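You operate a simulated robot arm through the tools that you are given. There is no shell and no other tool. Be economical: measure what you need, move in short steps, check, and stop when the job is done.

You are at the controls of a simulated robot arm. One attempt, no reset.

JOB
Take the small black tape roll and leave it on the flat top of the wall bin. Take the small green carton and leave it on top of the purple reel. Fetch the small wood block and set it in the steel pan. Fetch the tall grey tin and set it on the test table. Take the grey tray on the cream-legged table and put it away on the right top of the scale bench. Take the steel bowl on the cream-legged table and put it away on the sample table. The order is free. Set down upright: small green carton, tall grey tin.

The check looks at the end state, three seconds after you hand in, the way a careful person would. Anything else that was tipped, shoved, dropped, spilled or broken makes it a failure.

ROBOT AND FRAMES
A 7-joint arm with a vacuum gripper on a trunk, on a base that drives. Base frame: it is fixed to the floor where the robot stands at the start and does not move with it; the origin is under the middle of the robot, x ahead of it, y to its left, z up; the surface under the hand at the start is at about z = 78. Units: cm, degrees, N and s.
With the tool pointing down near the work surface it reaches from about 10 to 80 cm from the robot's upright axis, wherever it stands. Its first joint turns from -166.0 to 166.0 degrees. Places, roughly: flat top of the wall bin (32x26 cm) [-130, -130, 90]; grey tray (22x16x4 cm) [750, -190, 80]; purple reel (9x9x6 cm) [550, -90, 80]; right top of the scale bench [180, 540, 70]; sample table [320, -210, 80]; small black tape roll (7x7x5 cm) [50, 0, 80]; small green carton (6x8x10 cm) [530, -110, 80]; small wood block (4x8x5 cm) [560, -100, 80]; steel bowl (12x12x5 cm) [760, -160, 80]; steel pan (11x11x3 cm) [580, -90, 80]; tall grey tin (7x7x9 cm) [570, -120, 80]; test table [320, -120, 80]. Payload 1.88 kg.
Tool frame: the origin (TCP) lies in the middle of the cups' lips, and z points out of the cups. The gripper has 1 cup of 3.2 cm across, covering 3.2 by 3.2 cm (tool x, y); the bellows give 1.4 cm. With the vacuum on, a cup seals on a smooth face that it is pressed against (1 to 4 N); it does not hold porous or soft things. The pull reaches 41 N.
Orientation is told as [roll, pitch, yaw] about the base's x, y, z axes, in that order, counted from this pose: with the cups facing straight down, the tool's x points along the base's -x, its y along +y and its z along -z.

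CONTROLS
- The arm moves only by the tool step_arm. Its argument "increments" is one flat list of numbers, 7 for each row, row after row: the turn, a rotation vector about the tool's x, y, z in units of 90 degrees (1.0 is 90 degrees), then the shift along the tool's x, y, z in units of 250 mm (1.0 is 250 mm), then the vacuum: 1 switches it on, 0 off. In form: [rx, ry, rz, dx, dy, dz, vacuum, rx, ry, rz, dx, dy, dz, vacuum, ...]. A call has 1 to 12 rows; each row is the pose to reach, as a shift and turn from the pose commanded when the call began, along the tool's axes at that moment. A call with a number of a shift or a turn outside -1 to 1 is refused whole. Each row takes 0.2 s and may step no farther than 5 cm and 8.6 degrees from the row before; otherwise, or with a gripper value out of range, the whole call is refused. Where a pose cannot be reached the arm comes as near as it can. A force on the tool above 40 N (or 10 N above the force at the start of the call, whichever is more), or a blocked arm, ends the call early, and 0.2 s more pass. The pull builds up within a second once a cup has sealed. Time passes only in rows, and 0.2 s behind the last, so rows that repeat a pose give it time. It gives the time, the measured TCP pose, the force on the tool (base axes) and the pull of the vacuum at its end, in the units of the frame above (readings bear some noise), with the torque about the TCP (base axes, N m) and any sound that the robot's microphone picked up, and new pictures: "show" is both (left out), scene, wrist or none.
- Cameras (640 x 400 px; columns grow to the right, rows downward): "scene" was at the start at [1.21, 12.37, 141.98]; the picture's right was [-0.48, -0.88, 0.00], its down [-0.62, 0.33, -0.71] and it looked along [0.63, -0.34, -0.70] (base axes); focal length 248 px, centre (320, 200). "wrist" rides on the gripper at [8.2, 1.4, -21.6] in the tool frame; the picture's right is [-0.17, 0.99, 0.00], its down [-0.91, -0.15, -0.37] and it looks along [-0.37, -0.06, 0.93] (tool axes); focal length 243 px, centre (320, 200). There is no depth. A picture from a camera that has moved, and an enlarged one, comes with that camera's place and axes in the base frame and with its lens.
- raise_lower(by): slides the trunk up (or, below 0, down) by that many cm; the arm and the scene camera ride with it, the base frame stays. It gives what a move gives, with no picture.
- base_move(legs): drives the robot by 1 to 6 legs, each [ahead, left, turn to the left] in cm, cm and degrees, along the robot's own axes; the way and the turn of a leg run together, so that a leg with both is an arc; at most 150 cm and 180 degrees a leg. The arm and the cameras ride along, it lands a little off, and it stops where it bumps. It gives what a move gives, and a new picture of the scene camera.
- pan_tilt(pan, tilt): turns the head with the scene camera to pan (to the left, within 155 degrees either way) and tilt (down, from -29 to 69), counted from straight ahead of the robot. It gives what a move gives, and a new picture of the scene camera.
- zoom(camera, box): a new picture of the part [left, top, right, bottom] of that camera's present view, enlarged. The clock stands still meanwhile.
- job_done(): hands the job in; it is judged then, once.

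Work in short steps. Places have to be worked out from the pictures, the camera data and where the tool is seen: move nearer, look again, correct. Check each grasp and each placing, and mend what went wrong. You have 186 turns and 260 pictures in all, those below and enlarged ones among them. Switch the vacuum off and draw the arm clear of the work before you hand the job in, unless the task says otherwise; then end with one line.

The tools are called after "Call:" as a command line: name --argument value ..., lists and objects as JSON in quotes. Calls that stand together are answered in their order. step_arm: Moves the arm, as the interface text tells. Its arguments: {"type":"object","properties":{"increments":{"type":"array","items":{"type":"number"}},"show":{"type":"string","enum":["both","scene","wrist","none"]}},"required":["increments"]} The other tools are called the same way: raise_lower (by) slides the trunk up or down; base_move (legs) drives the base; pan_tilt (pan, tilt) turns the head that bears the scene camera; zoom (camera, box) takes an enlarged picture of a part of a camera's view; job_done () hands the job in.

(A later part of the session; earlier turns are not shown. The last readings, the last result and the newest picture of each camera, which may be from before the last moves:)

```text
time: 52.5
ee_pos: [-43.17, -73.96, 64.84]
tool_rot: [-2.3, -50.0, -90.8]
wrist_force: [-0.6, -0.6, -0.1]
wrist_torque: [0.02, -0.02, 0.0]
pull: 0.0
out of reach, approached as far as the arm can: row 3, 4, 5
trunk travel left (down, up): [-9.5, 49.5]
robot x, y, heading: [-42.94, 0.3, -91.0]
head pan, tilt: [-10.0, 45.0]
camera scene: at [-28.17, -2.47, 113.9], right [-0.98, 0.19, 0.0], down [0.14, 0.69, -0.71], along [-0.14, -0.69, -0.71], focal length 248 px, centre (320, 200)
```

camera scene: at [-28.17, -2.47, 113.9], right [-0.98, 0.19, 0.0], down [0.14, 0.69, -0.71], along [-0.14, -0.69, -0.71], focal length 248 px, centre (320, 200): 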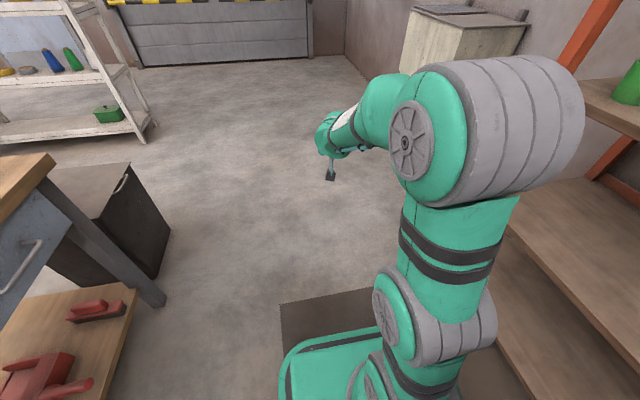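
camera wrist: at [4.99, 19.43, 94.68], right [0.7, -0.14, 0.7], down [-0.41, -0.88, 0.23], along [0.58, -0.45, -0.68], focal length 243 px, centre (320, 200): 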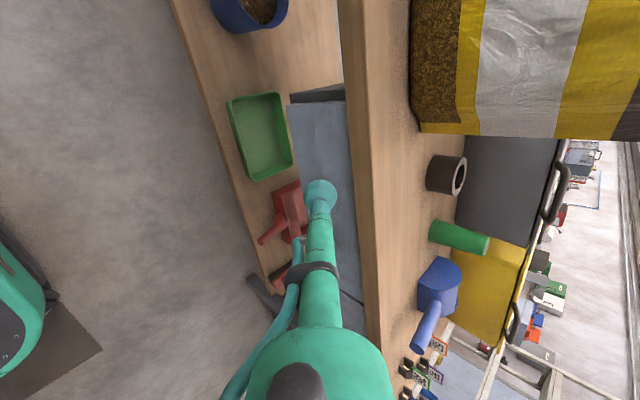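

Reached exactly, with the elbow coming up. Next I lift 14 cm with the same orientation.

Call:
step_arm --increments '[0, 0, 0, -0.11, 0, -0.09, 0, 0, 0, 0, -0.22, 0, -0.18, 0, 0, 0, 0, -0.33, 0, -0.27, 0, 0, 0, 0, -0.43, 0, -0.36, 0, 0, 0, 0, -0.43, 0, -0.36, 0]' --show "scene"

```text
time: 53.7
ee_pos: [-41.51, -75.78, 73.49]
tool_rot: [-1.8, -55.3, -91.1]
wrist_force: [0.1, 0.0, 0.3]
wrist_torque: [0.05, 0.0, -0.01]
pull: 0.1
out of reach, approached as far as the arm can: row 1, 2, 3, 4, 5
trunk travel left (down, up): [-9.5, 49.5]
robot x, y, heading: [-43.02, -0.08, -91.1]
head pan, tilt: [-10.0, 45.0]
camera scene: at [-28.16, -2.47, 113.89], right [-0.98, 0.19, 0.0], down [0.14, 0.69, -0.71], along [-0.14, -0.69, -0.71], focal length 248 px, centre (320, 200)
```

scene: 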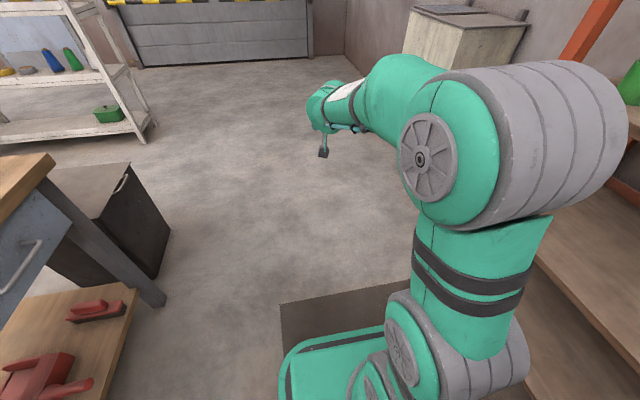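

It rose 8.6 cm while pitching up a bit. I continue upward to see where it saturates, going back to pitch 50.

Call:
step_arm --increments '[0, 0, 0, -0.08, 0, -0.06, 0, 0, 0, 0, -0.16, 0, -0.12, 0, 0, 0, 0, -0.24, 0, -0.18, 0, 0, 0, 0, -0.32, 0, -0.24, 0, 0, 0, 0, -0.32, 0, -0.24, 0, 0, 0, 0, -0.32, 0, -0.24, 0]' --show "both"

```text
time: 55.1
ee_pos: [-42.11, -76.62, 82.08]
tool_rot: [-2.7, -60.7, -92.0]
wrist_force: [1.2, -0.3, -0.2]
wrist_torque: [0.01, -0.04, -0.01]
pull: 0.1
out of reach, approached as far as the arm can: row 3, 4
trunk travel left (down, up): [-9.5, 49.5]
robot x, y, heading: [-43.53, 0.07, -91.0]
head pan, tilt: [-10.0, 45.0]
camera scene: at [-28.17, -2.46, 113.9], right [-0.98, 0.19, 0.0], down [0.14, 0.69, -0.71], along [-0.14, -0.69, -0.71], focal length 248 px, centre (320, 200)
camera wrist: at [-38.91, -53.97, 85.4], right [0.98, -0.16, 0.12], down [-0.14, -0.11, 0.98], along [-0.14, -0.98, -0.13], focal length 243 px, centre (320, 200)
```

scene: 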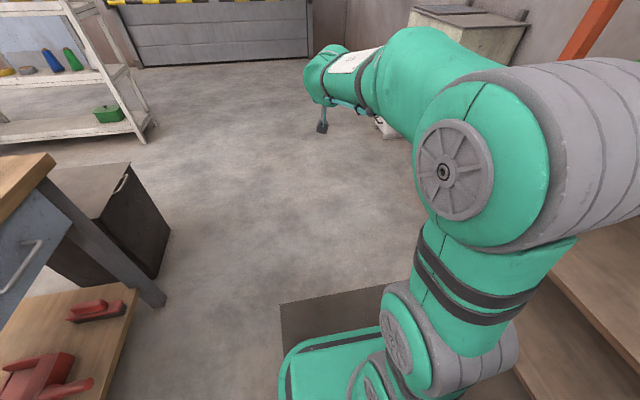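
wrist: 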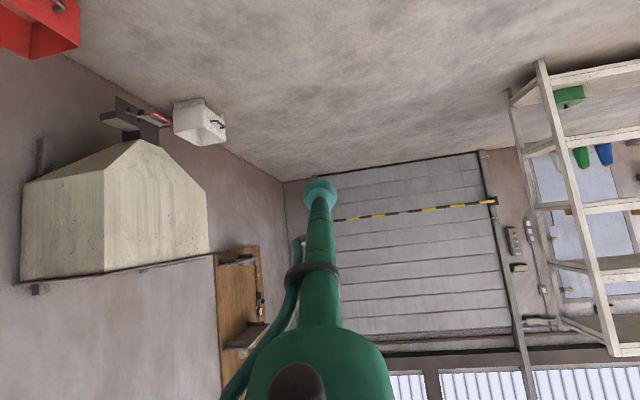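

Now the arm is at z=82, pitch 61°, radius 77 – in a good posture. I turn the tool a quarter turn (camera to the side) and pitch up another 15°.

Call:
step_arm --increments '[0, 0, 0.09, 0, 0, 0, 0, 0, 0, 0.18, 0, 0, 0, 0, 0, 0, 0.27, 0, 0, 0, 0, 0, 0, 0.36, 0, 0, 0, 0, 0, 0, 0.45, 0, 0, 0, 0, 0, 0, 0.54, 0, 0, 0, 0, 0, 0, 0.63, 0, 0, 0, 0, 0, 0, 0.72, 0, 0, 0, 0, 0, 0, 0.81, 0, 0, 0, 0, 0, 0, 0.9, 0, 0, 0, 0, 0, 0, 0.98, 0, 0, 0, 0]' --show "none"

Call:
step_arm --increments '[-0.06, 0, 0, 0, 0, 0, 0, -0.12, 0, 0, 0, 0, 0, 0, -0.17, 0, 0, 0, 0, 0, 0, -0.17, 0, 0, 0, 0, 0, 0]' --show "scene"

```text
time: 57.5
ee_pos: [-40.9, -75.1, 79.85]
tool_rot: [55.5, -2.3, 178.3]
wrist_force: [0.3, 0.6, 0.2]
wrist_torque: [0.0, 0.02, 0.0]
pull: 0.1
out of reach, approached as far as the arm can: row 1, 2, 3, 4, 5, 6, 7, 8, 9, 10, 11
trunk travel left (down, up): [-9.5, 49.5]
robot x, y, heading: [-42.99, -0.15, -91.4]
head pan, tilt: [-10.0, 45.0]
```

```text
time: 58.5
ee_pos: [-41.2, -75.12, 79.77]
tool_rot: [70.1, 1.9, 176.9]
wrist_force: [0.4, -0.1, -8.4]
wrist_torque: [-1.35, 0.15, -0.05]
pull: 0.0
out of reach, approached as far as the arm can: row 2, 3
trunk travel left (down, up): [-9.5, 49.5]
robot x, y, heading: [-43.27, 0.23, -91.3]
head pan, tilt: [-10.0, 45.0]
camera scene: at [-28.16, -2.6, 113.87], right [-0.98, 0.19, 0.0], down [0.14, 0.7, -0.71], along [-0.14, -0.69, -0.71], focal length 248 px, centre (320, 200)
```

scene: 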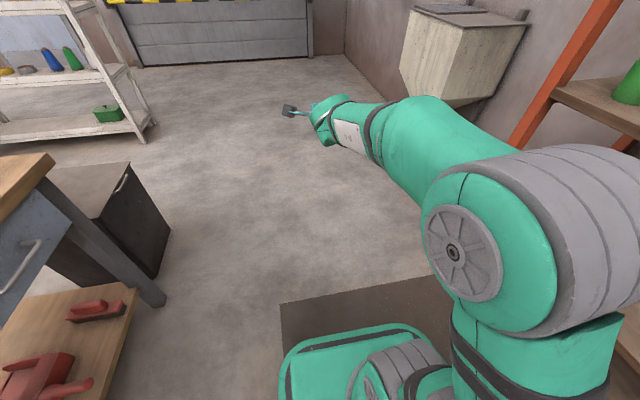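

The posture is close to what's wanted (20° below horizontal), but the force reads -8 N; I check again while holding.

Call:
step_arm --increments '[0, 0, 0, 0, 0, 0, 0, 0, 0, 0, 0, 0, 0, 0]' --show "wrist"

```text
time: 59.1
ee_pos: [-41.06, -75.17, 79.84]
tool_rot: [70.7, -2.5, 178.6]
wrist_force: [-0.4, 0.7, -0.2]
wrist_torque: [0.0, -0.01, 0.03]
pull: 0.1
trunk travel left (down, up): [-9.5, 49.5]
robot x, y, heading: [-43.37, 0.03, -91.2]
head pan, tilt: [-10.0, 45.0]
camera wrist: at [-32.11, -55.35, 87.85], right [-0.13, -0.32, 0.94], down [-0.9, 0.43, 0.02], along [-0.41, -0.84, -0.35], focal length 243 px, centre (320, 200)
```

wrist: 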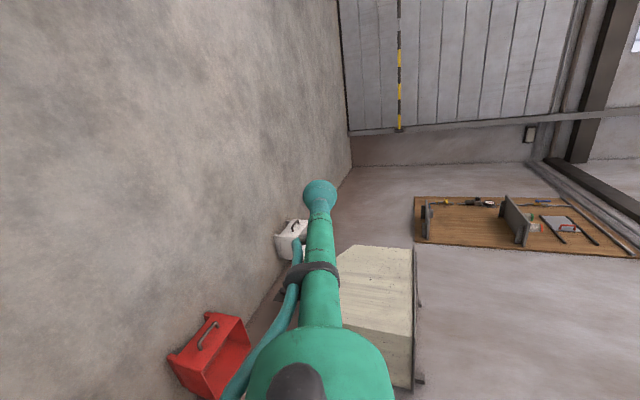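

That was a transient. I pitch 10° further, to make the cup nearly square to the roll's side.

Call:
step_arm --increments '[-0.06, 0, 0, 0, 0, 0, 0, -0.12, 0, 0, 0, 0, 0, 0, -0.12, 0, 0, 0, 0, 0, 0, -0.12, 0, 0, 0, 0, 0, 0]' --show "scene"

```text
time: 60.0
ee_pos: [-42.19, -77.74, 68.83]
tool_rot: [72.8, -3.3, 178.1]
wrist_force: [-0.1, 0.0, -0.5]
wrist_torque: [-0.07, -0.01, -0.02]
pull: 0.1
trunk travel left (down, up): [-9.5, 49.5]
robot x, y, heading: [-43.52, -0.13, -91.0]
head pan, tilt: [-10.0, 45.0]
stopped in row 4: the arm was blocked; the commanded pose is now the measured one
camera scene: at [-28.24, -3.7, 113.12], right [-0.98, 0.19, 0.0], down [0.14, 0.7, -0.7], along [-0.14, -0.69, -0.72], focal length 248 px, centre (320, 200)
```

scene: 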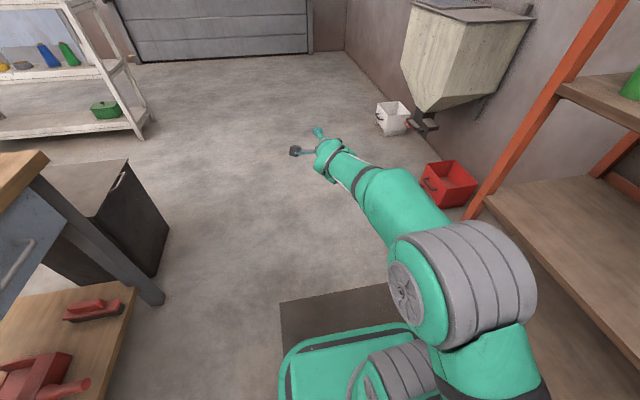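

The elbow sagged onto the robot's own base (the head tilted). I raise the trunk back by 28 cm to free it, and view.

Call:
raise_lower --by 28

Call:
step_arm --increments '[0, 0, 0, 0, -0.05, 0.05, 0, 0, 0, 0, 0, -0.15, 0.1, 0, 0, 0, 0, 0, -0.25, 0.15, 0, 0, 0, 0, 0, -0.35, 0.2, 0, 0, 0, 0, 0, -0.45, 0.25, 0, 0, 0, 0, 0, -0.45, 0.25, 0]' --show "scene"

```text
time: 62.8
ee_pos: [-42.22, -76.95, 97.97]
tool_rot: [73.2, -3.4, 177.8]
wrist_force: [0.5, 0.0, -0.1]
wrist_torque: [0.01, -0.03, 0.02]
pull: 0.0
trunk travel left (down, up): [-37.5, 21.5]
robot x, y, heading: [-42.43, -0.38, -91.2]
head pan, tilt: [-10.0, 45.0]
```

```text
time: 64.2
ee_pos: [-42.3, -79.65, 86.32]
tool_rot: [73.5, -3.1, 178.3]
wrist_force: [0.5, -0.4, 0.1]
wrist_torque: [0.03, 0.01, 0.03]
pull: 0.1
trunk travel left (down, up): [-37.5, 21.5]
robot x, y, heading: [-42.93, 0.17, -91.2]
head pan, tilt: [-10.0, 45.0]
camera scene: at [-28.17, -2.5, 141.91], right [-0.98, 0.19, 0.0], down [0.14, 0.69, -0.71], along [-0.14, -0.69, -0.71], focal length 248 px, centre (320, 200)
```

scene: 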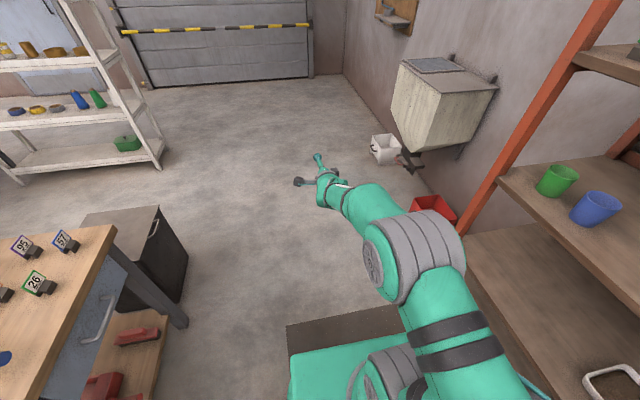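

All reached, no more limits. I pitch up another 8°.

Call:
step_arm --increments '[-0.05, 0, 0, 0, 0, 0, 0, -0.09, 0, 0, 0, 0, 0, 0, -0.09, 0, 0, 0, 0, 0, 0]' --show "scene"

```text
time: 65.0
ee_pos: [-42.4, -79.6, 86.24]
tool_rot: [81.6, -3.2, 178.3]
wrist_force: [1.0, -0.1, 0.3]
wrist_torque: [-0.02, -0.01, 0.0]
pull: 0.1
trunk travel left (down, up): [-37.5, 21.5]
robot x, y, heading: [-43.38, 0.24, -91.1]
head pan, tilt: [-10.0, 45.0]
camera scene: at [-28.17, -2.5, 141.9], right [-0.98, 0.19, 0.0], down [0.14, 0.69, -0.71], along [-0.14, -0.69, -0.71], focal length 248 px, centre (320, 200)
```

scene: 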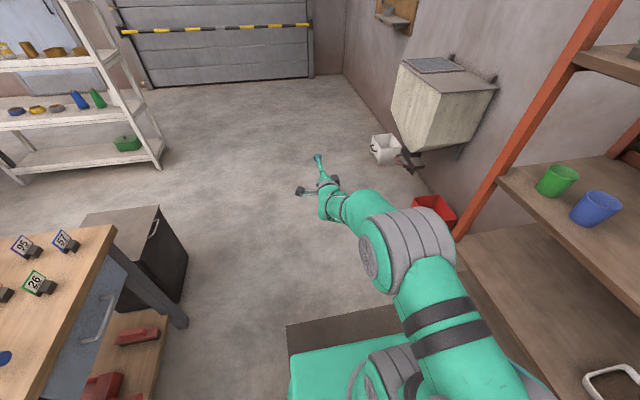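

Tool is now 8° below horizontal. I shift the base right 9 cm (away from the table) and turn back to face it; the cup then stays just short of the table edge.

Call:
base_move --legs '[[0, -9, 0], [0, 0, 91]]'

Call:
zoom --camera "wrist" --box '[0, 0, 640, 400]'

```text
time: 69.9
ee_pos: [27.74, 1.72, 86.1]
tool_rot: [81.7, -3.1, -90.9]
wrist_force: [-0.4, 0.6, 0.9]
wrist_torque: [-0.02, 0.04, 0.01]
pull: 0.0
trunk travel left (down, up): [-37.5, 21.5]
robot x, y, heading: [-51.97, 0.13, -0.2]
head pan, tilt: [-10.0, 45.0]
camera scene: at [-49.69, 14.92, 141.9], right [-0.18, -0.98, 0.0], down [-0.7, 0.13, -0.71], along [0.7, -0.13, -0.71], focal length 248 px, centre (320, 200)
```

scene: 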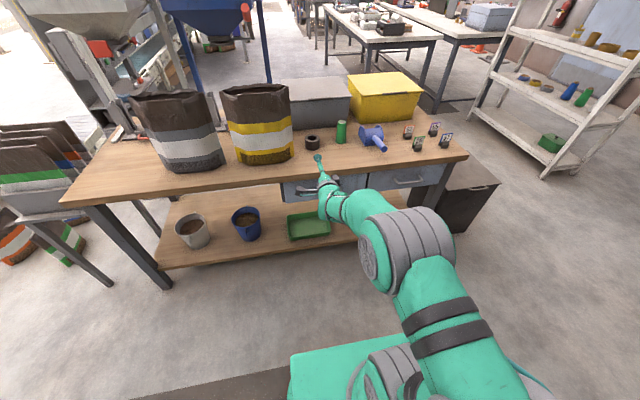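

```text
1.00 times, centred on (320, 200) of wrist (not enlarged: the box is as wide or as high as the picture)
camera zoom: at [6.6, 10.6, 90.0], right [0.14, -0.11, 0.98], down [-0.41, -0.91, -0.05], along [0.9, -0.39, -0.18], focal length 243 px, centre (320, 200)
```

zoom: 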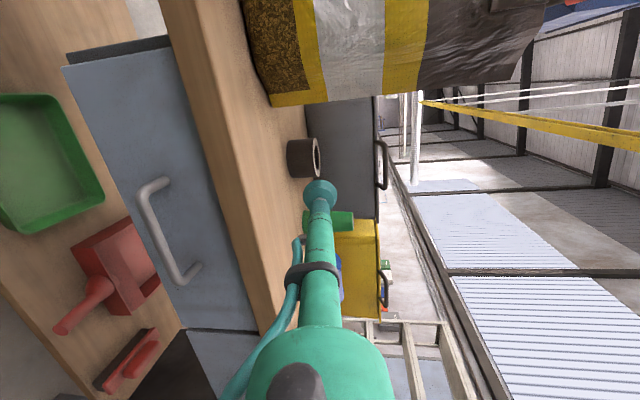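

The roll is at about (47.7, 0.7). I drive ahead 11 cm at this height, then lower the trunk so that the cup comes to the roll's mid-height.

Call:
base_move --legs '[[11, 0, 0]]'

Call:
raise_lower --by -5.3

Call:
step_arm --increments '[0, 0, 0, -0.04, 0, 0, 0, 0, 0, 0, -0.04, 0, 0, 0]' --show "both"

```text
time: 71.1
ee_pos: [39.04, 1.48, 86.15]
tool_rot: [81.6, -3.2, -91.1]
wrist_force: [-0.7, -1.2, -0.3]
wrist_torque: [0.02, 0.02, 0.02]
pull: 0.0
trunk travel left (down, up): [-37.5, 21.5]
robot x, y, heading: [-41.05, 0.53, -0.5]
head pan, tilt: [-10.0, 45.0]
camera scene: at [-38.33, 14.82, 141.9], right [-0.18, -0.98, 0.0], down [-0.69, 0.13, -0.71], along [0.7, -0.13, -0.71], focal length 248 px, centre (320, 200)
```

scene: 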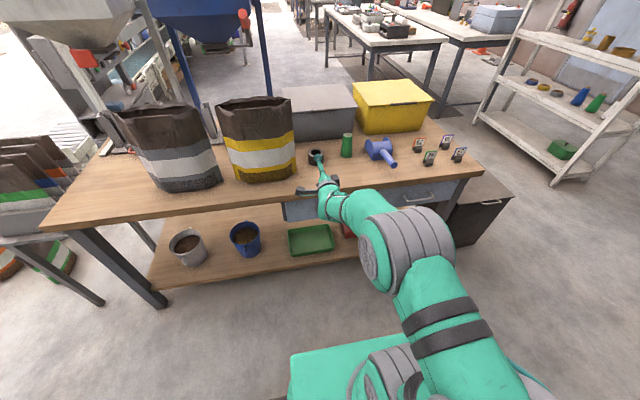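

```text
time: 72.1
ee_pos: [39.11, 1.52, 80.92]
tool_rot: [81.6, -3.2, -91.1]
wrist_force: [0.0, -0.5, -0.3]
wrist_torque: [0.02, 0.03, -0.01]
pull: 0.0
trunk travel left (down, up): [-32.2, 26.8]
robot x, y, heading: [-40.37, -0.17, -0.2]
head pan, tilt: [-10.0, 45.0]
```

```text
time: 72.7
ee_pos: [38.99, 0.3, 80.89]
tool_rot: [81.5, -3.1, -91.0]
wrist_force: [0.4, 0.3, -0.1]
wrist_torque: [0.02, 0.02, 0.0]
pull: 0.1
trunk travel left (down, up): [-32.2, 26.8]
robot x, y, heading: [-40.82, 0.17, -1.0]
head pan, tilt: [-10.0, 45.0]
camera scene: at [-38.31, 14.82, 136.6], right [-0.18, -0.98, 0.0], down [-0.7, 0.13, -0.71], along [0.7, -0.13, -0.71], focal length 248 px, centre (320, 200)
camera wrist: at [17.92, 9.31, 84.72], right [0.14, -0.11, 0.98], down [-0.41, -0.91, -0.05], along [0.9, -0.4, -0.18], focal length 243 px, centre (320, 200)
```

scene: 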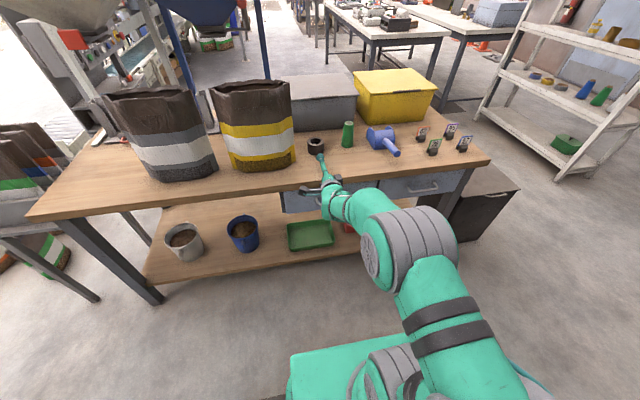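
wrist: 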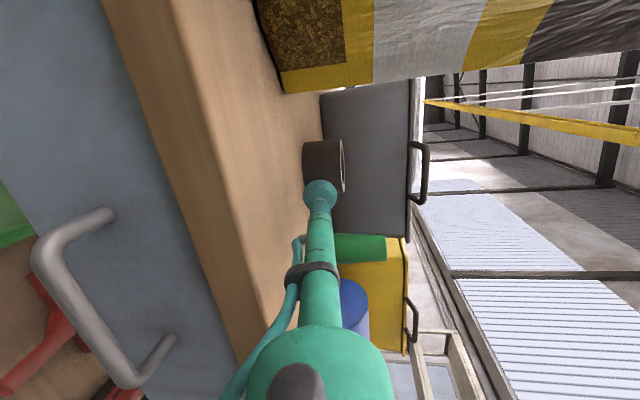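

The cup faces the roll with about 5 cm to go. I advance 4 cm with vacuum on, holding level at mid-height, then creep.

Call:
step_arm --increments '[0, 0, 0, 0.01, 0.01, 0.08, 1, 0, 0, 0, 0.02, 0.025, 0.16, 1, 0, 0, 0, 0.02, 0.025, 0.18, 1]' --show "wrist"

```text
time: 73.5
ee_pos: [43.8, 0.92, 80.86]
tool_rot: [81.6, -3.3, -91.1]
wrist_force: [0.2, 0.2, -1.0]
wrist_torque: [-0.01, 0.02, 0.0]
pull: 0.0
trunk travel left (down, up): [-32.2, 26.8]
robot x, y, heading: [-40.62, -0.05, -0.8]
head pan, tilt: [-10.0, 45.0]
camera wrist: at [22.67, 9.8, 84.75], right [0.14, -0.11, 0.98], down [-0.41, -0.91, -0.05], along [0.9, -0.4, -0.18], focal length 243 px, centre (320, 200)
```

wrist: 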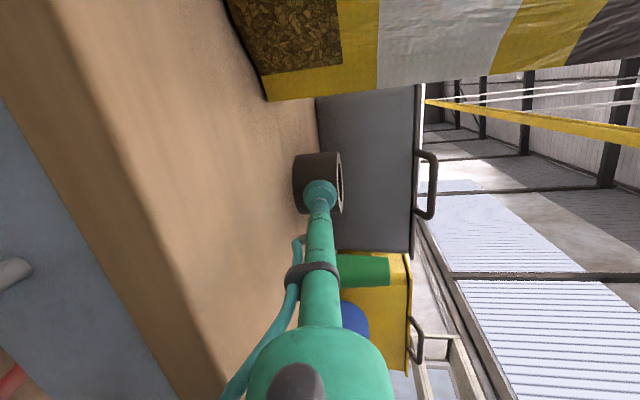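

Near contact. I creep 0.5 cm in small rows.

Call:
step_arm --increments '[0, 0, 0, 0, 0, 0.008, 1, 0, 0, 0, 0, 0.001, 0.016, 1, 0, 0, 0, 0, 0.001, 0.024, 1, 0, 0, 0, 0, 0.002, 0.032, 1, 0, 0, 0, 0, 0.002, 0.032, 1]' --show "wrist"

```text
time: 74.7
ee_pos: [44.22, 0.86, 80.82]
tool_rot: [81.6, -3.3, -91.1]
wrist_force: [0.9, -0.5, -0.2]
wrist_torque: [0.02, 0.0, 0.0]
pull: 0.1
trunk travel left (down, up): [-32.2, 26.8]
robot x, y, heading: [-40.5, -0.3, -0.6]
head pan, tilt: [-10.0, 45.0]
camera wrist: at [23.23, 9.8, 84.74], right [0.14, -0.11, 0.98], down [-0.41, -0.91, -0.05], along [0.9, -0.4, -0.18], focal length 243 px, centre (320, 200)
```

wrist: 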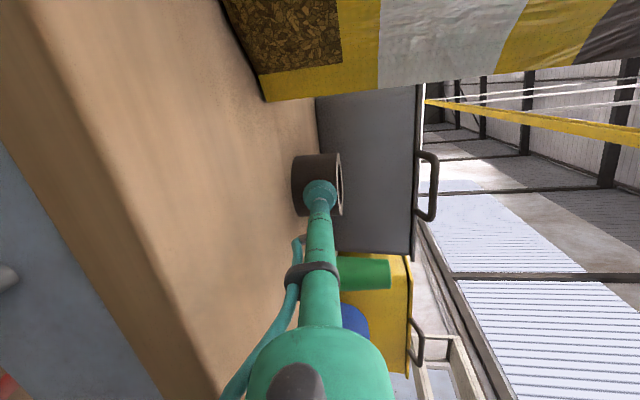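

Still no contact force. I creep another 0.8 cm.

Call:
step_arm --increments '[0, 0, 0, 0, 0.001, 0.01, 1, 0, 0, 0, 0, 0.002, 0.02, 1, 0, 0, 0, 0, 0.003, 0.03, 1, 0, 0, 0, 0, 0.003, 0.03, 1, 0, 0, 0, 0, 0.003, 0.03, 1]' --show "wrist"

```text
time: 75.9
ee_pos: [45.17, 0.84, 80.79]
tool_rot: [81.5, -3.2, -91.1]
wrist_force: [-0.8, -0.1, -0.1]
wrist_torque: [-0.02, 0.03, 0.01]
pull: 0.1
trunk travel left (down, up): [-32.2, 26.8]
robot x, y, heading: [-40.53, -0.01, -0.5]
head pan, tilt: [-10.0, 45.0]
camera wrist: at [24.04, 9.76, 84.67], right [0.14, -0.11, 0.98], down [-0.41, -0.91, -0.05], along [0.9, -0.4, -0.18], focal length 243 px, centre (320, 200)
```

wrist: 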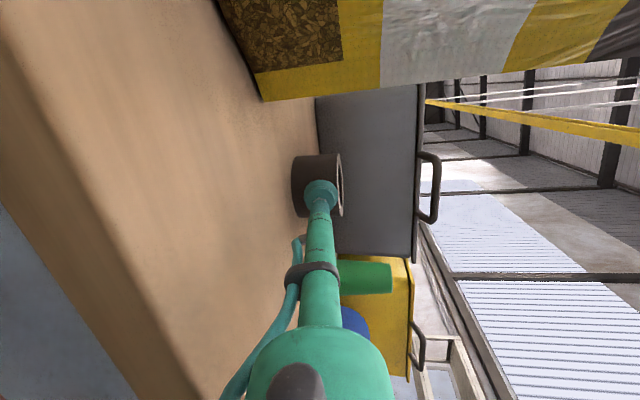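

I zoom in to see the contact.

Call:
zoom --camera "wrist" --box '[260, 140, 380, 215]'

Call:
zoom --camera "scene" --box '[280, 120, 360, 170]'

```text
5.33 times, centred on (320, 178) of wrist
camera zoom: at [24.04, 9.76, 84.67], right [0.14, -0.11, 0.98], down [-0.41, -0.91, -0.05], along [0.9, -0.4, -0.18], focal length 1294 px, centre (320, 320)
```

zoom: 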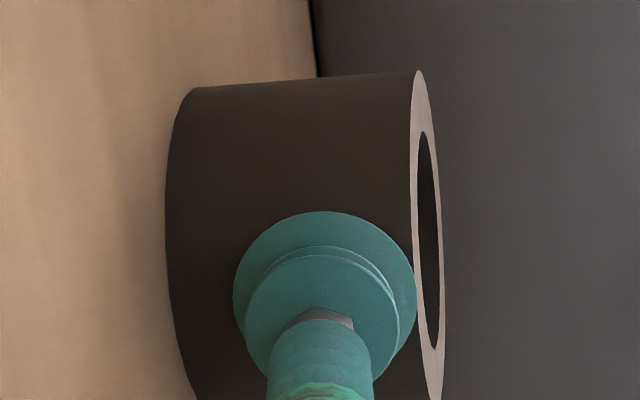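

```text
8.00 times, centred on (320, 145) of scene
camera zoom: at [-38.31, 14.82, 136.6], right [-0.18, -0.98, 0.0], down [-0.7, 0.13, -0.71], along [0.7, -0.13, -0.71], focal length 1986 px, centre (320, 640)
```

zoom: 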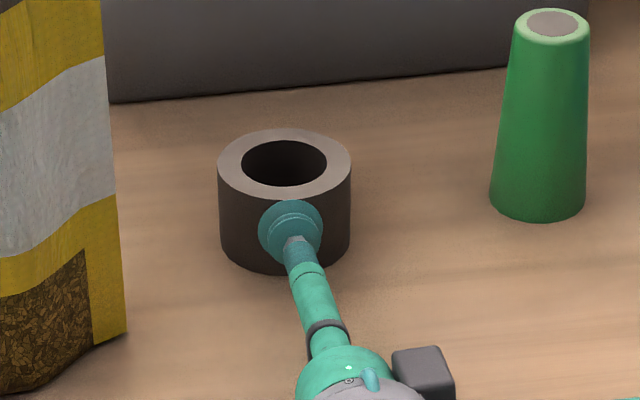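

The cup is slightly above mid-height with still a small gap. I lower 0.6 cm and creep on 0.75 cm.

Call:
step_arm --increments '[0, 0, 0, 0, -0.024, 0.003, 1, 0, 0, 0, 0, -0.023, 0.012, 1, 0, 0, 0, 0, -0.022, 0.022, 1, 0, 0, 0, 0, -0.021, 0.032, 1, 0, 0, 0, 0, -0.021, 0.032, 1, 0, 0, 0, 0, -0.021, 0.032, 1]' --show "none"

Call:
zoom --camera "wrist" --box '[260, 140, 380, 215]'

Call:
zoom --camera "scene" --box '[280, 120, 360, 170]'

```text
time: 77.3
ee_pos: [45.81, 0.78, 80.04]
tool_rot: [81.6, -3.2, -91.1]
wrist_force: [-0.1, -0.3, 0.5]
wrist_torque: [0.02, 0.02, 0.02]
pull: 0.1
trunk travel left (down, up): [-32.2, 26.8]
robot x, y, heading: [-40.49, 0.24, -0.7]
head pan, tilt: [-10.0, 45.0]
```

```text
5.33 times, centred on (320, 178) of wrist
camera zoom: at [24.72, 9.71, 83.99], right [0.14, -0.11, 0.98], down [-0.41, -0.91, -0.05], along [0.9, -0.4, -0.18], focal length 1294 px, centre (320, 320)
```

zoom: 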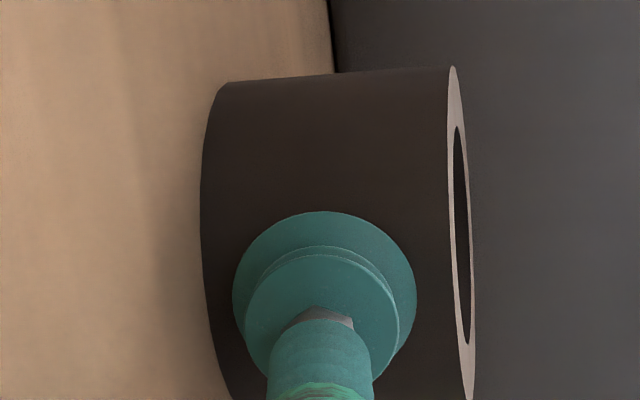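

```text
8.00 times, centred on (320, 145) of scene
camera zoom: at [-38.31, 14.82, 136.6], right [-0.18, -0.98, 0.0], down [-0.7, 0.13, -0.71], along [0.7, -0.13, -0.71], focal length 1986 px, centre (320, 640)
```

zoom: 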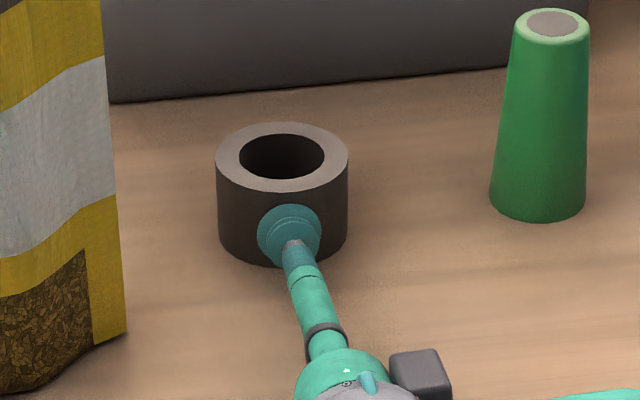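

The roll is touched and slides (it moved about 0.5 cm) before the cup gets enough pressure. I try one brisk press with a slight downward component, then hold.

Call:
step_arm --increments '[0, 0, 0, 0, -0.006, 0.08, 1, 0, 0, 0, 0, -0.006, 0.08, 1, 0, 0, 0, 0, -0.006, 0.08, 1, 0, 0, 0, 0, -0.006, 0.08, 1]' --show "none"

Call:
zoom --camera "scene" --box '[280, 120, 360, 170]'

```text
time: 78.3
ee_pos: [47.72, 0.69, 79.74]
tool_rot: [81.6, -3.2, -91.0]
wrist_force: [-0.3, 0.9, -0.9]
wrist_torque: [0.03, -0.23, 0.01]
pull: 40.6
trunk travel left (down, up): [-32.2, 26.8]
robot x, y, heading: [-40.43, -0.17, -0.4]
head pan, tilt: [-10.0, 45.0]
```

```text
8.00 times, centred on (320, 145) of scene
camera zoom: at [-38.3, 14.82, 136.59], right [-0.18, -0.98, 0.0], down [-0.7, 0.13, -0.71], along [0.69, -0.13, -0.71], focal length 1986 px, centre (320, 640)
```

zoom: 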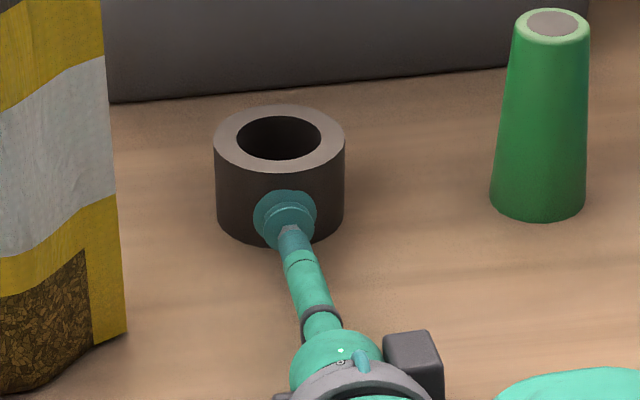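

Sealed (pull 40.6 N). I lift with the trunk by 20 cm and back off from the table.

Call:
raise_lower --by 20

Call:
base_move --legs '[[-14, 0, 0]]'

```text
time: 80.5
ee_pos: [47.82, 0.67, 99.85]
tool_rot: [81.6, -3.2, -91.1]
wrist_force: [-0.5, -0.2, -0.8]
wrist_torque: [0.0, -0.09, 0.01]
pull: 40.8
trunk travel left (down, up): [-52.2, 6.8]
robot x, y, heading: [-40.15, 0.01, -0.8]
head pan, tilt: [-10.0, 45.0]
```

```text
time: 81.8
ee_pos: [33.77, 0.92, 99.79]
tool_rot: [81.5, -3.2, -91.0]
wrist_force: [-0.1, -0.2, -0.4]
wrist_torque: [0.01, -0.09, 0.02]
pull: 40.0
trunk travel left (down, up): [-52.2, 6.8]
robot x, y, heading: [-54.57, 0.36, -0.4]
head pan, tilt: [-10.0, 45.0]
camera scene: at [-52.25, 14.96, 156.6], right [-0.18, -0.98, 0.0], down [-0.7, 0.13, -0.71], along [0.7, -0.13, -0.71], focal length 248 px, centre (320, 200)
```

scene: 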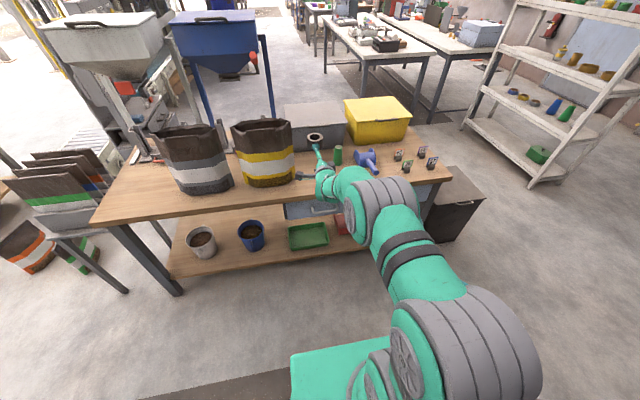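

The roll is held firmly. I drive right along the free floor, then turn to face the wall bin from a distance.

Call:
base_move --legs '[[0, -130, 0], [34, 0, 0], [0, 0, -180]]'

Call:
pan_tilt --pan 0 --tilt 35

```text
time: 97.4
ee_pos: [-109.36, -136.15, 99.76]
tool_rot: [81.6, -3.3, 92.8]
wrist_force: [-0.7, 0.5, -0.6]
wrist_torque: [-0.05, 0.06, 0.0]
pull: 40.5
trunk travel left (down, up): [-52.2, 6.8]
robot x, y, heading: [-21.27, -130.08, -176.8]
head pan, tilt: [-10.0, 45.0]
camera scene: at [-22.58, -144.75, 156.6], right [0.12, 0.99, 0.0], down [0.7, -0.08, -0.71], along [-0.7, 0.08, -0.71], focal length 248 px, centre (320, 200)
```

scene: 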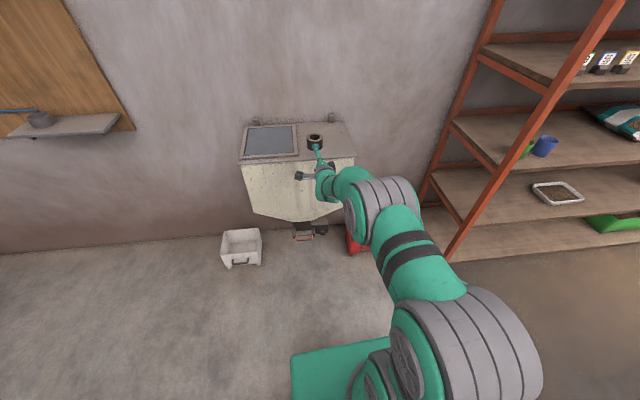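

```text
time: 98.1
ee_pos: [-109.52, -136.14, 99.82]
tool_rot: [81.6, -3.2, 92.9]
wrist_force: [0.2, 1.6, -0.4]
wrist_torque: [-0.02, 0.04, 0.03]
pull: 40.3
trunk travel left (down, up): [-52.2, 6.8]
robot x, y, heading: [-21.77, -129.53, -176.9]
head pan, tilt: [0.0, 35.0]
camera scene: at [-23.29, -146.2, 158.07], right [-0.06, 1.0, 0.0], down [0.57, 0.03, -0.82], along [-0.82, -0.05, -0.57], focal length 248 px, centre (320, 200)
```

scene: 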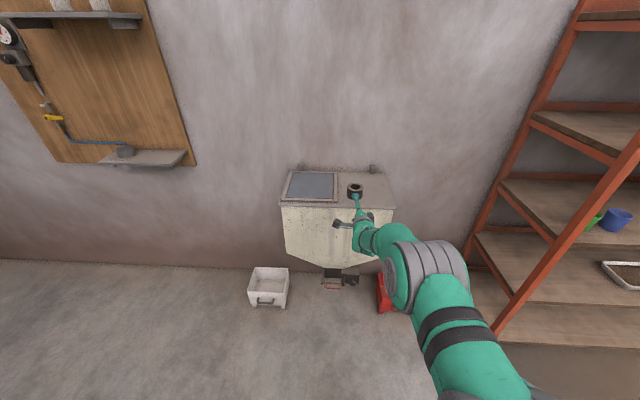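

Call:
zoom --camera "scene" --box '[260, 140, 420, 240]'

Call:
zoom --camera "wrist" --box '[0, 0, 640, 400]'

```text
4.00 times, centred on (340, 190) of scene
camera zoom: at [-23.29, -146.2, 158.07], right [-0.06, 1.0, 0.0], down [0.57, 0.03, -0.82], along [-0.82, -0.05, -0.57], focal length 993 px, centre (240, 240)
```

zoom: 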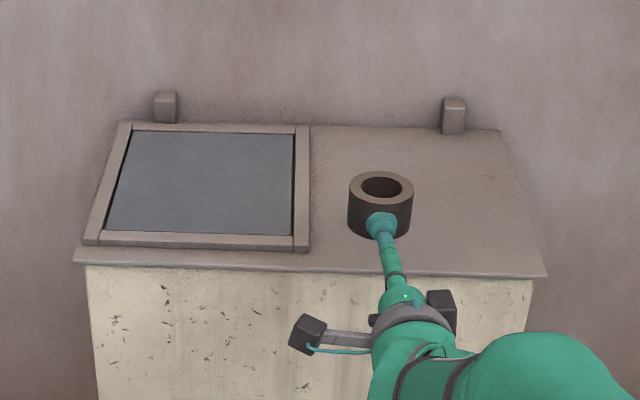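

```text
1.00 times, centred on (320, 200) of wrist (not enlarged: the box is as wide or as high as the picture)
camera zoom: at [-87.98, -143.51, 103.64], right [-0.15, 0.1, 0.98], down [0.35, 0.94, -0.05], along [-0.93, 0.34, -0.18], focal length 243 px, centre (320, 200)
```

zoom: 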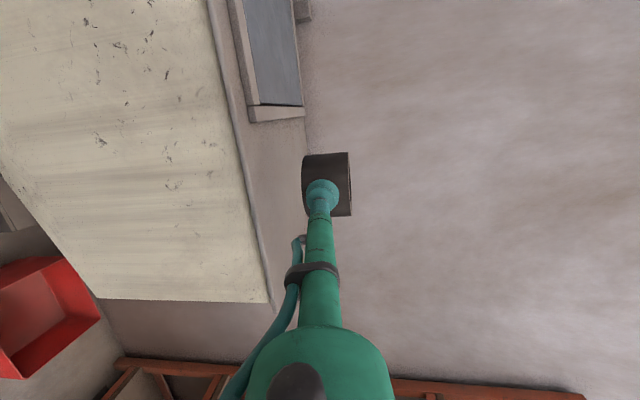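

The flat top is the right half of the lid, about x -116…-150, y -144…-117. I drive 17 cm ahead and 6.5 right to bring the roll over its middle.

Call:
base_move --legs '[[17, -6.5, 0]]'

Call:
raise_lower --by -6

Call:
zoom --camera "scene" --box '[220, 140, 420, 265]'

Call:
zoom --camera "wrist" --box '[0, 0, 640, 400]'

```text
time: 99.6
ee_pos: [-127.25, -130.71, 99.78]
tool_rot: [81.6, -3.3, 92.9]
wrist_force: [0.5, -0.3, -1.0]
wrist_torque: [0.0, 0.08, 0.04]
pull: 40.6
trunk travel left (down, up): [-52.2, 6.8]
robot x, y, heading: [-39.07, -123.73, -176.7]
head pan, tilt: [0.0, 35.0]
camera scene: at [-40.99, -140.68, 158.08], right [-0.06, 1.0, 0.0], down [0.57, 0.03, -0.82], along [-0.82, -0.05, -0.57], focal length 248 px, centre (320, 200)
```

scene: 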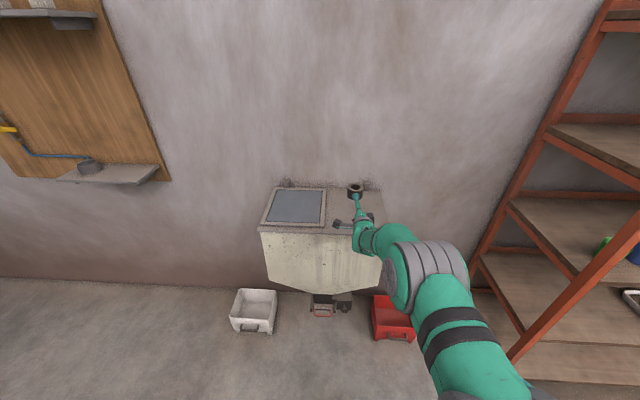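

```text
time: 100.6
ee_pos: [-127.16, -130.74, 93.83]
tool_rot: [81.7, -3.2, 92.9]
wrist_force: [-0.5, 0.2, -1.3]
wrist_torque: [0.01, -0.01, 0.01]
pull: 40.6
trunk travel left (down, up): [-46.2, 12.8]
robot x, y, heading: [-38.76, -124.27, -176.9]
head pan, tilt: [0.0, 35.0]
```

```text
3.20 times, centred on (320, 202) of scene
camera zoom: at [-40.99, -140.67, 152.08], right [-0.06, 1.0, 0.0], down [0.57, 0.03, -0.82], along [-0.82, -0.05, -0.57], focal length 794 px, centre (320, 192)
```

zoom: 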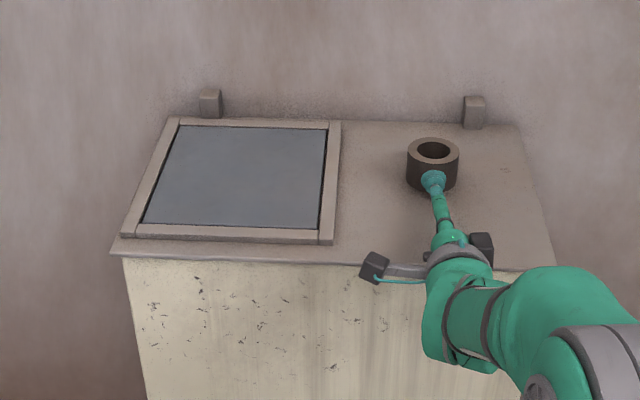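

```text
1.00 times, centred on (320, 200) of wrist (not enlarged: the box is as wide or as high as the picture)
camera zoom: at [-105.68, -138.08, 97.65], right [-0.15, 0.1, 0.98], down [0.35, 0.94, -0.05], along [-0.93, 0.33, -0.18], focal length 243 px, centre (320, 200)
```

zoom: 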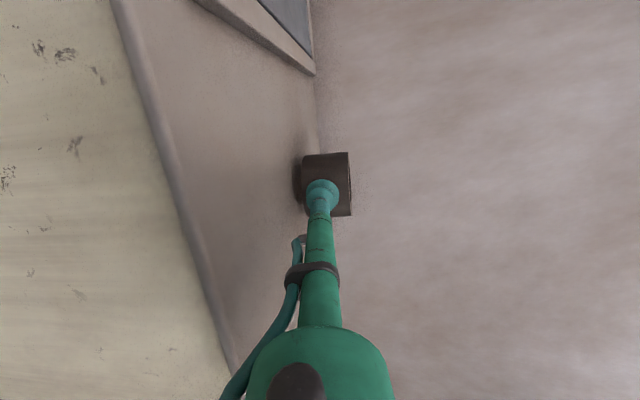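

The roll floats about 2 cm above the flat top. I lower in small rows and watch the force.

Call:
step_arm --increments '[0, 0, 0, 0, -0.02, 0.003, 1, 0, 0, 0, 0, -0.04, 0.006, 1, 0, 0, 0, 0, -0.06, 0.009, 1]' --show "none"

Call:
zoom --camera "wrist" --box '[240, 120, 400, 220]'

```text
time: 101.4
ee_pos: [-127.24, -130.74, 92.59]
tool_rot: [82.0, -3.3, 92.9]
wrist_force: [3.2, -1.1, 3.6]
wrist_torque: [0.06, 0.22, -0.02]
pull: 40.8
trunk travel left (down, up): [-46.2, 12.8]
robot x, y, heading: [-39.24, -123.67, -176.5]
head pan, tilt: [0.0, 35.0]
```

```text
4.00 times, centred on (320, 170) of wrist
camera zoom: at [-105.68, -138.05, 96.28], right [-0.14, 0.1, 0.98], down [0.35, 0.94, -0.05], along [-0.93, 0.33, -0.17], focal length 970 px, centre (320, 320)
```

zoom: 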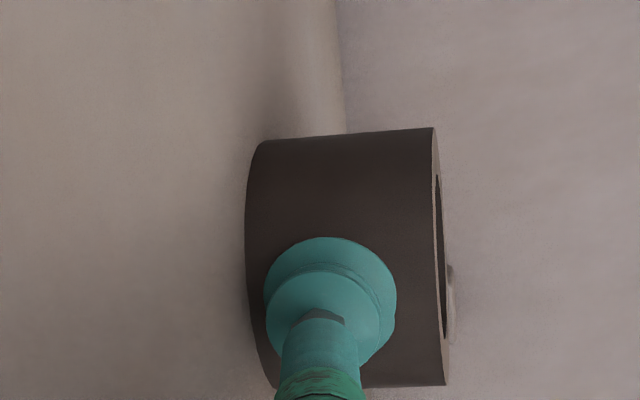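

Contact is felt (3.6 N upward). I release, wait, and draw straight back.

Call:
step_arm --increments '[0, 0, 0, 0, 0, 0, 0, 0, 0, 0, 0, 0, 0, 0, 0, 0, 0, 0, 0, 0, 0, 0, 0, 0, 0, 0, 0, 0, 0, 0, 0, 0, 0, 0, 0, 0, 0, 0, 0, 0, -0.02, 0, 0, 0, 0, 0, 0, -0.05, 0, 0, 0, 0, 0, 0, -0.12, 0, 0, 0, 0, 0, 0, -0.25, 0]' --show "none"

Call:
base_move --legs '[[-20, 0, 0]]'

Call:
zoom --camera "scene" --box '[260, 140, 420, 240]'

```text
time: 103.4
ee_pos: [-121.11, -130.55, 93.05]
tool_rot: [81.6, -3.2, 92.9]
wrist_force: [-1.2, -0.5, 0.0]
wrist_torque: [0.0, 0.03, -0.04]
pull: 0.1
trunk travel left (down, up): [-46.2, 12.8]
robot x, y, heading: [-39.33, -124.42, -176.8]
head pan, tilt: [0.0, 35.0]
```

```text
time: 105.0
ee_pos: [-100.88, -129.37, 93.01]
tool_rot: [81.6, -3.2, 92.8]
wrist_force: [0.1, -0.6, -0.6]
wrist_torque: [-0.01, -0.02, -0.02]
pull: 0.0
trunk travel left (down, up): [-46.2, 12.8]
robot x, y, heading: [-19.47, -122.99, -176.7]
head pan, tilt: [0.0, 35.0]
camera scene: at [-20.85, -139.49, 152.08], right [-0.06, 1.0, 0.0], down [0.57, 0.03, -0.82], along [-0.82, -0.05, -0.57], focal length 248 px, centre (320, 200)
```

scene: 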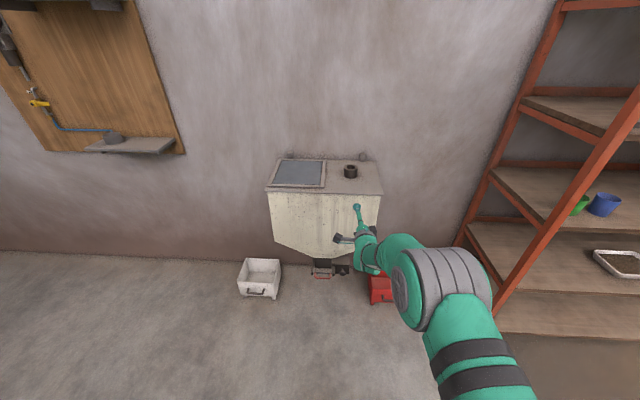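

```text
4.00 times, centred on (340, 190) of scene
camera zoom: at [-20.85, -139.49, 152.08], right [-0.06, 1.0, 0.0], down [0.57, 0.03, -0.82], along [-0.82, -0.05, -0.57], focal length 993 px, centre (240, 240)
```

zoom: 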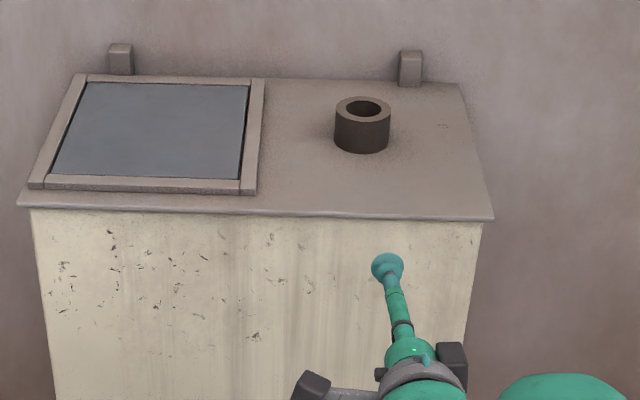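

The tape roll stands on the flat top. Now I bring the tool back down-pointing: first to 45° with a slight lift, in the open floor here.

Call:
step_arm --increments '[0.08, 0, 0, 0, 0.05, 0, 0, 0.16, 0, 0, 0, 0.1, 0, 0, 0.24, 0, 0, 0, 0.15, 0, 0, 0.32, 0, 0, 0, 0.2, 0, 0, 0.41, 0, 0, 0, 0.25, 0, 0, 0.41, 0, 0, 0, 0.25, 0, 0]' --show "scene"

```text
time: 106.4
ee_pos: [-102.7, -131.0, 99.32]
tool_rot: [54.8, -2.1, 94.5]
wrist_force: [0.3, 0.9, -0.9]
wrist_torque: [0.04, 0.05, 0.01]
pull: 0.0
out of reach, approached as far as the arm can: row 5, 6
trunk travel left (down, up): [-46.2, 12.8]
robot x, y, heading: [-19.0, -122.86, -176.6]
head pan, tilt: [0.0, 35.0]
camera scene: at [-20.74, -139.48, 152.07], right [-0.06, 1.0, 0.0], down [0.57, 0.03, -0.82], along [-0.82, -0.05, -0.57], focal length 248 px, centre (320, 200)
```

scene: 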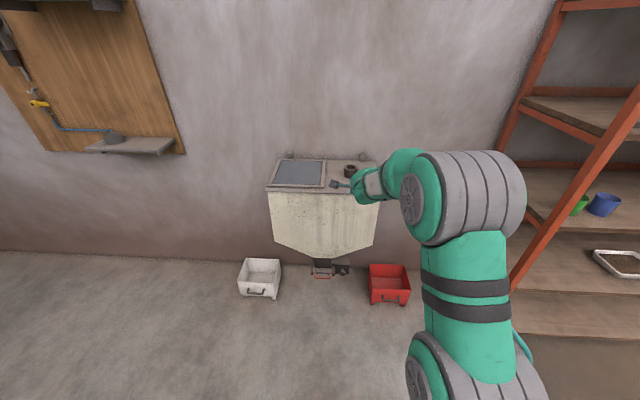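

The elbow is coming up nicely. I retract 20 cm toward the robot while pitching further down.

Call:
step_arm --increments '[0.05, 0, 0, 0, -0.07, -0.1, 0, 0.1, 0, 0, 0, -0.14, -0.2, 0, 0.17, 0, 0, 0, -0.21, -0.3, 0, 0.24, 0, 0, 0, -0.28, -0.4, 0, 0.32, 0, 0, 0, -0.34, -0.49, 0, 0.4, 0, 0, 0, -0.4, -0.58, 0, 0.48, 0, 0, 0, -0.46, -0.66, 0, 0.48, 0, 0, 0, -0.46, -0.66, 0]' --show "scene"

```text
time: 108.2
ee_pos: [-74.05, -128.88, 87.32]
tool_rot: [24.1, -4.4, 93.2]
wrist_force: [-0.2, 0.4, 0.0]
wrist_torque: [-0.01, -0.04, 0.01]
pull: 0.1
out of reach, approached as far as the arm can: row 1, 3, 4, 5, 6, 7, 8
trunk travel left (down, up): [-46.2, 12.8]
robot x, y, heading: [-18.84, -122.24, -176.4]
head pan, tilt: [0.0, 35.0]
camera scene: at [-20.7, -139.44, 152.07], right [-0.06, 1.0, 0.0], down [0.57, 0.03, -0.82], along [-0.82, -0.05, -0.57], focal length 248 px, centre (320, 200)
```

scene: 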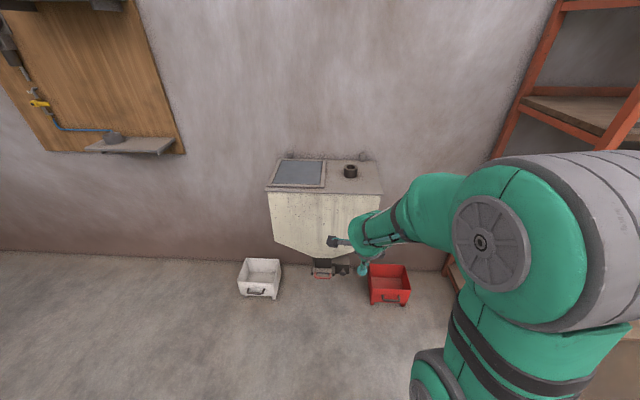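

Continuing: I bring the tool to vertical here.

Call:
step_arm --increments '[0.06, 0.015, 0, 0, 0, 0, 0, 0.12, 0.03, 0, 0, 0, 0, 0, 0.19, 0.04, 0, 0, 0, 0, 0, 0.26, 0.05, 0, 0, 0, 0, 0, 0.26, 0.05, 0, 0, 0, 0, 0]' --show "scene"

```text
time: 109.4
ee_pos: [-74.19, -128.97, 87.19]
tool_rot: [24.0, -4.5, 93.1]
wrist_force: [0.2, -0.1, 1.1]
wrist_torque: [-0.05, 0.01, 0.0]
pull: 0.1
out of reach, approached as far as the arm can: row 1, 2, 3, 4, 5
trunk travel left (down, up): [-46.2, 12.8]
robot x, y, heading: [-19.28, -122.67, -176.6]
head pan, tilt: [0.0, 35.0]
camera scene: at [-20.83, -139.49, 152.08], right [-0.06, 1.0, 0.0], down [0.57, 0.03, -0.82], along [-0.82, -0.05, -0.57], focal length 248 px, centre (320, 200)
```

scene: 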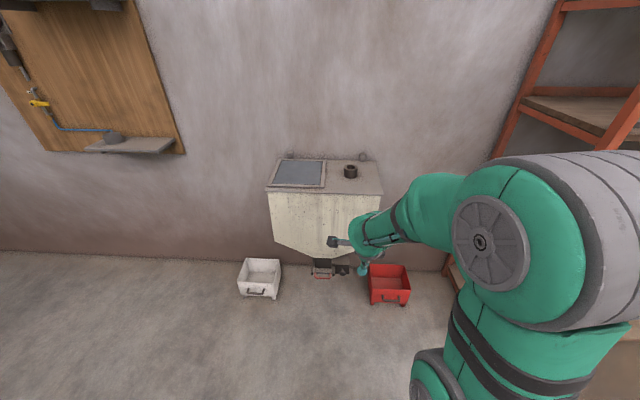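

Bending down is stopped by a wrist limit: the wrist seems to have passed its straight position and flipped. I swing the tool out to the left-forward around the wrist, aiming to unflip it before bending down again.

Call:
step_arm --increments '[-0.047, 0.075, 0.004, 0.104, 0.068, -0.058, 0, -0.094, 0.15, 0.008, 0.208, 0.136, -0.116, 0, -0.141, 0.226, 0.012, 0.312, 0.204, -0.174, 0, -0.188, 0.3, 0.016, 0.416, 0.272, -0.232, 0, -0.235, 0.376, 0.02, 0.52, 0.34, -0.29, 0, -0.235, 0.376, 0.02, 0.52, 0.34, -0.29, 0]' --show "scene"

```text
time: 110.8
ee_pos: [-77.89, -143.15, 96.36]
tool_rot: [49.1, 23.9, 111.9]
wrist_force: [0.6, -0.7, -0.1]
wrist_torque: [0.01, 0.01, -0.02]
pull: 0.1
out of reach, approached as far as the arm can: row 1, 2
trunk travel left (down, up): [-46.2, 12.8]
robot x, y, heading: [-18.88, -122.56, -176.3]
head pan, tilt: [0.0, 35.0]
camera scene: at [-20.84, -139.49, 152.08], right [-0.06, 1.0, 0.0], down [0.57, 0.03, -0.82], along [-0.82, -0.05, -0.57], focal length 248 px, centre (320, 200)
```

scene: 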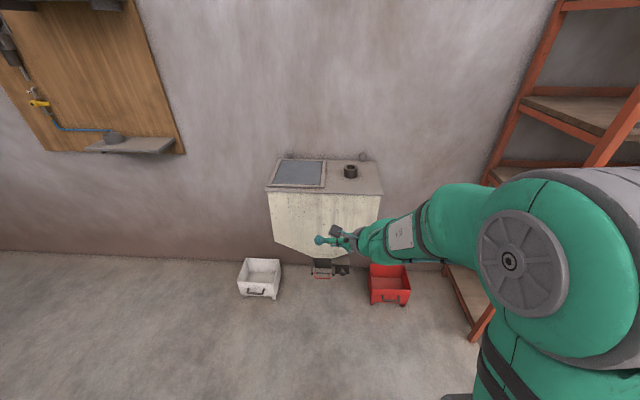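

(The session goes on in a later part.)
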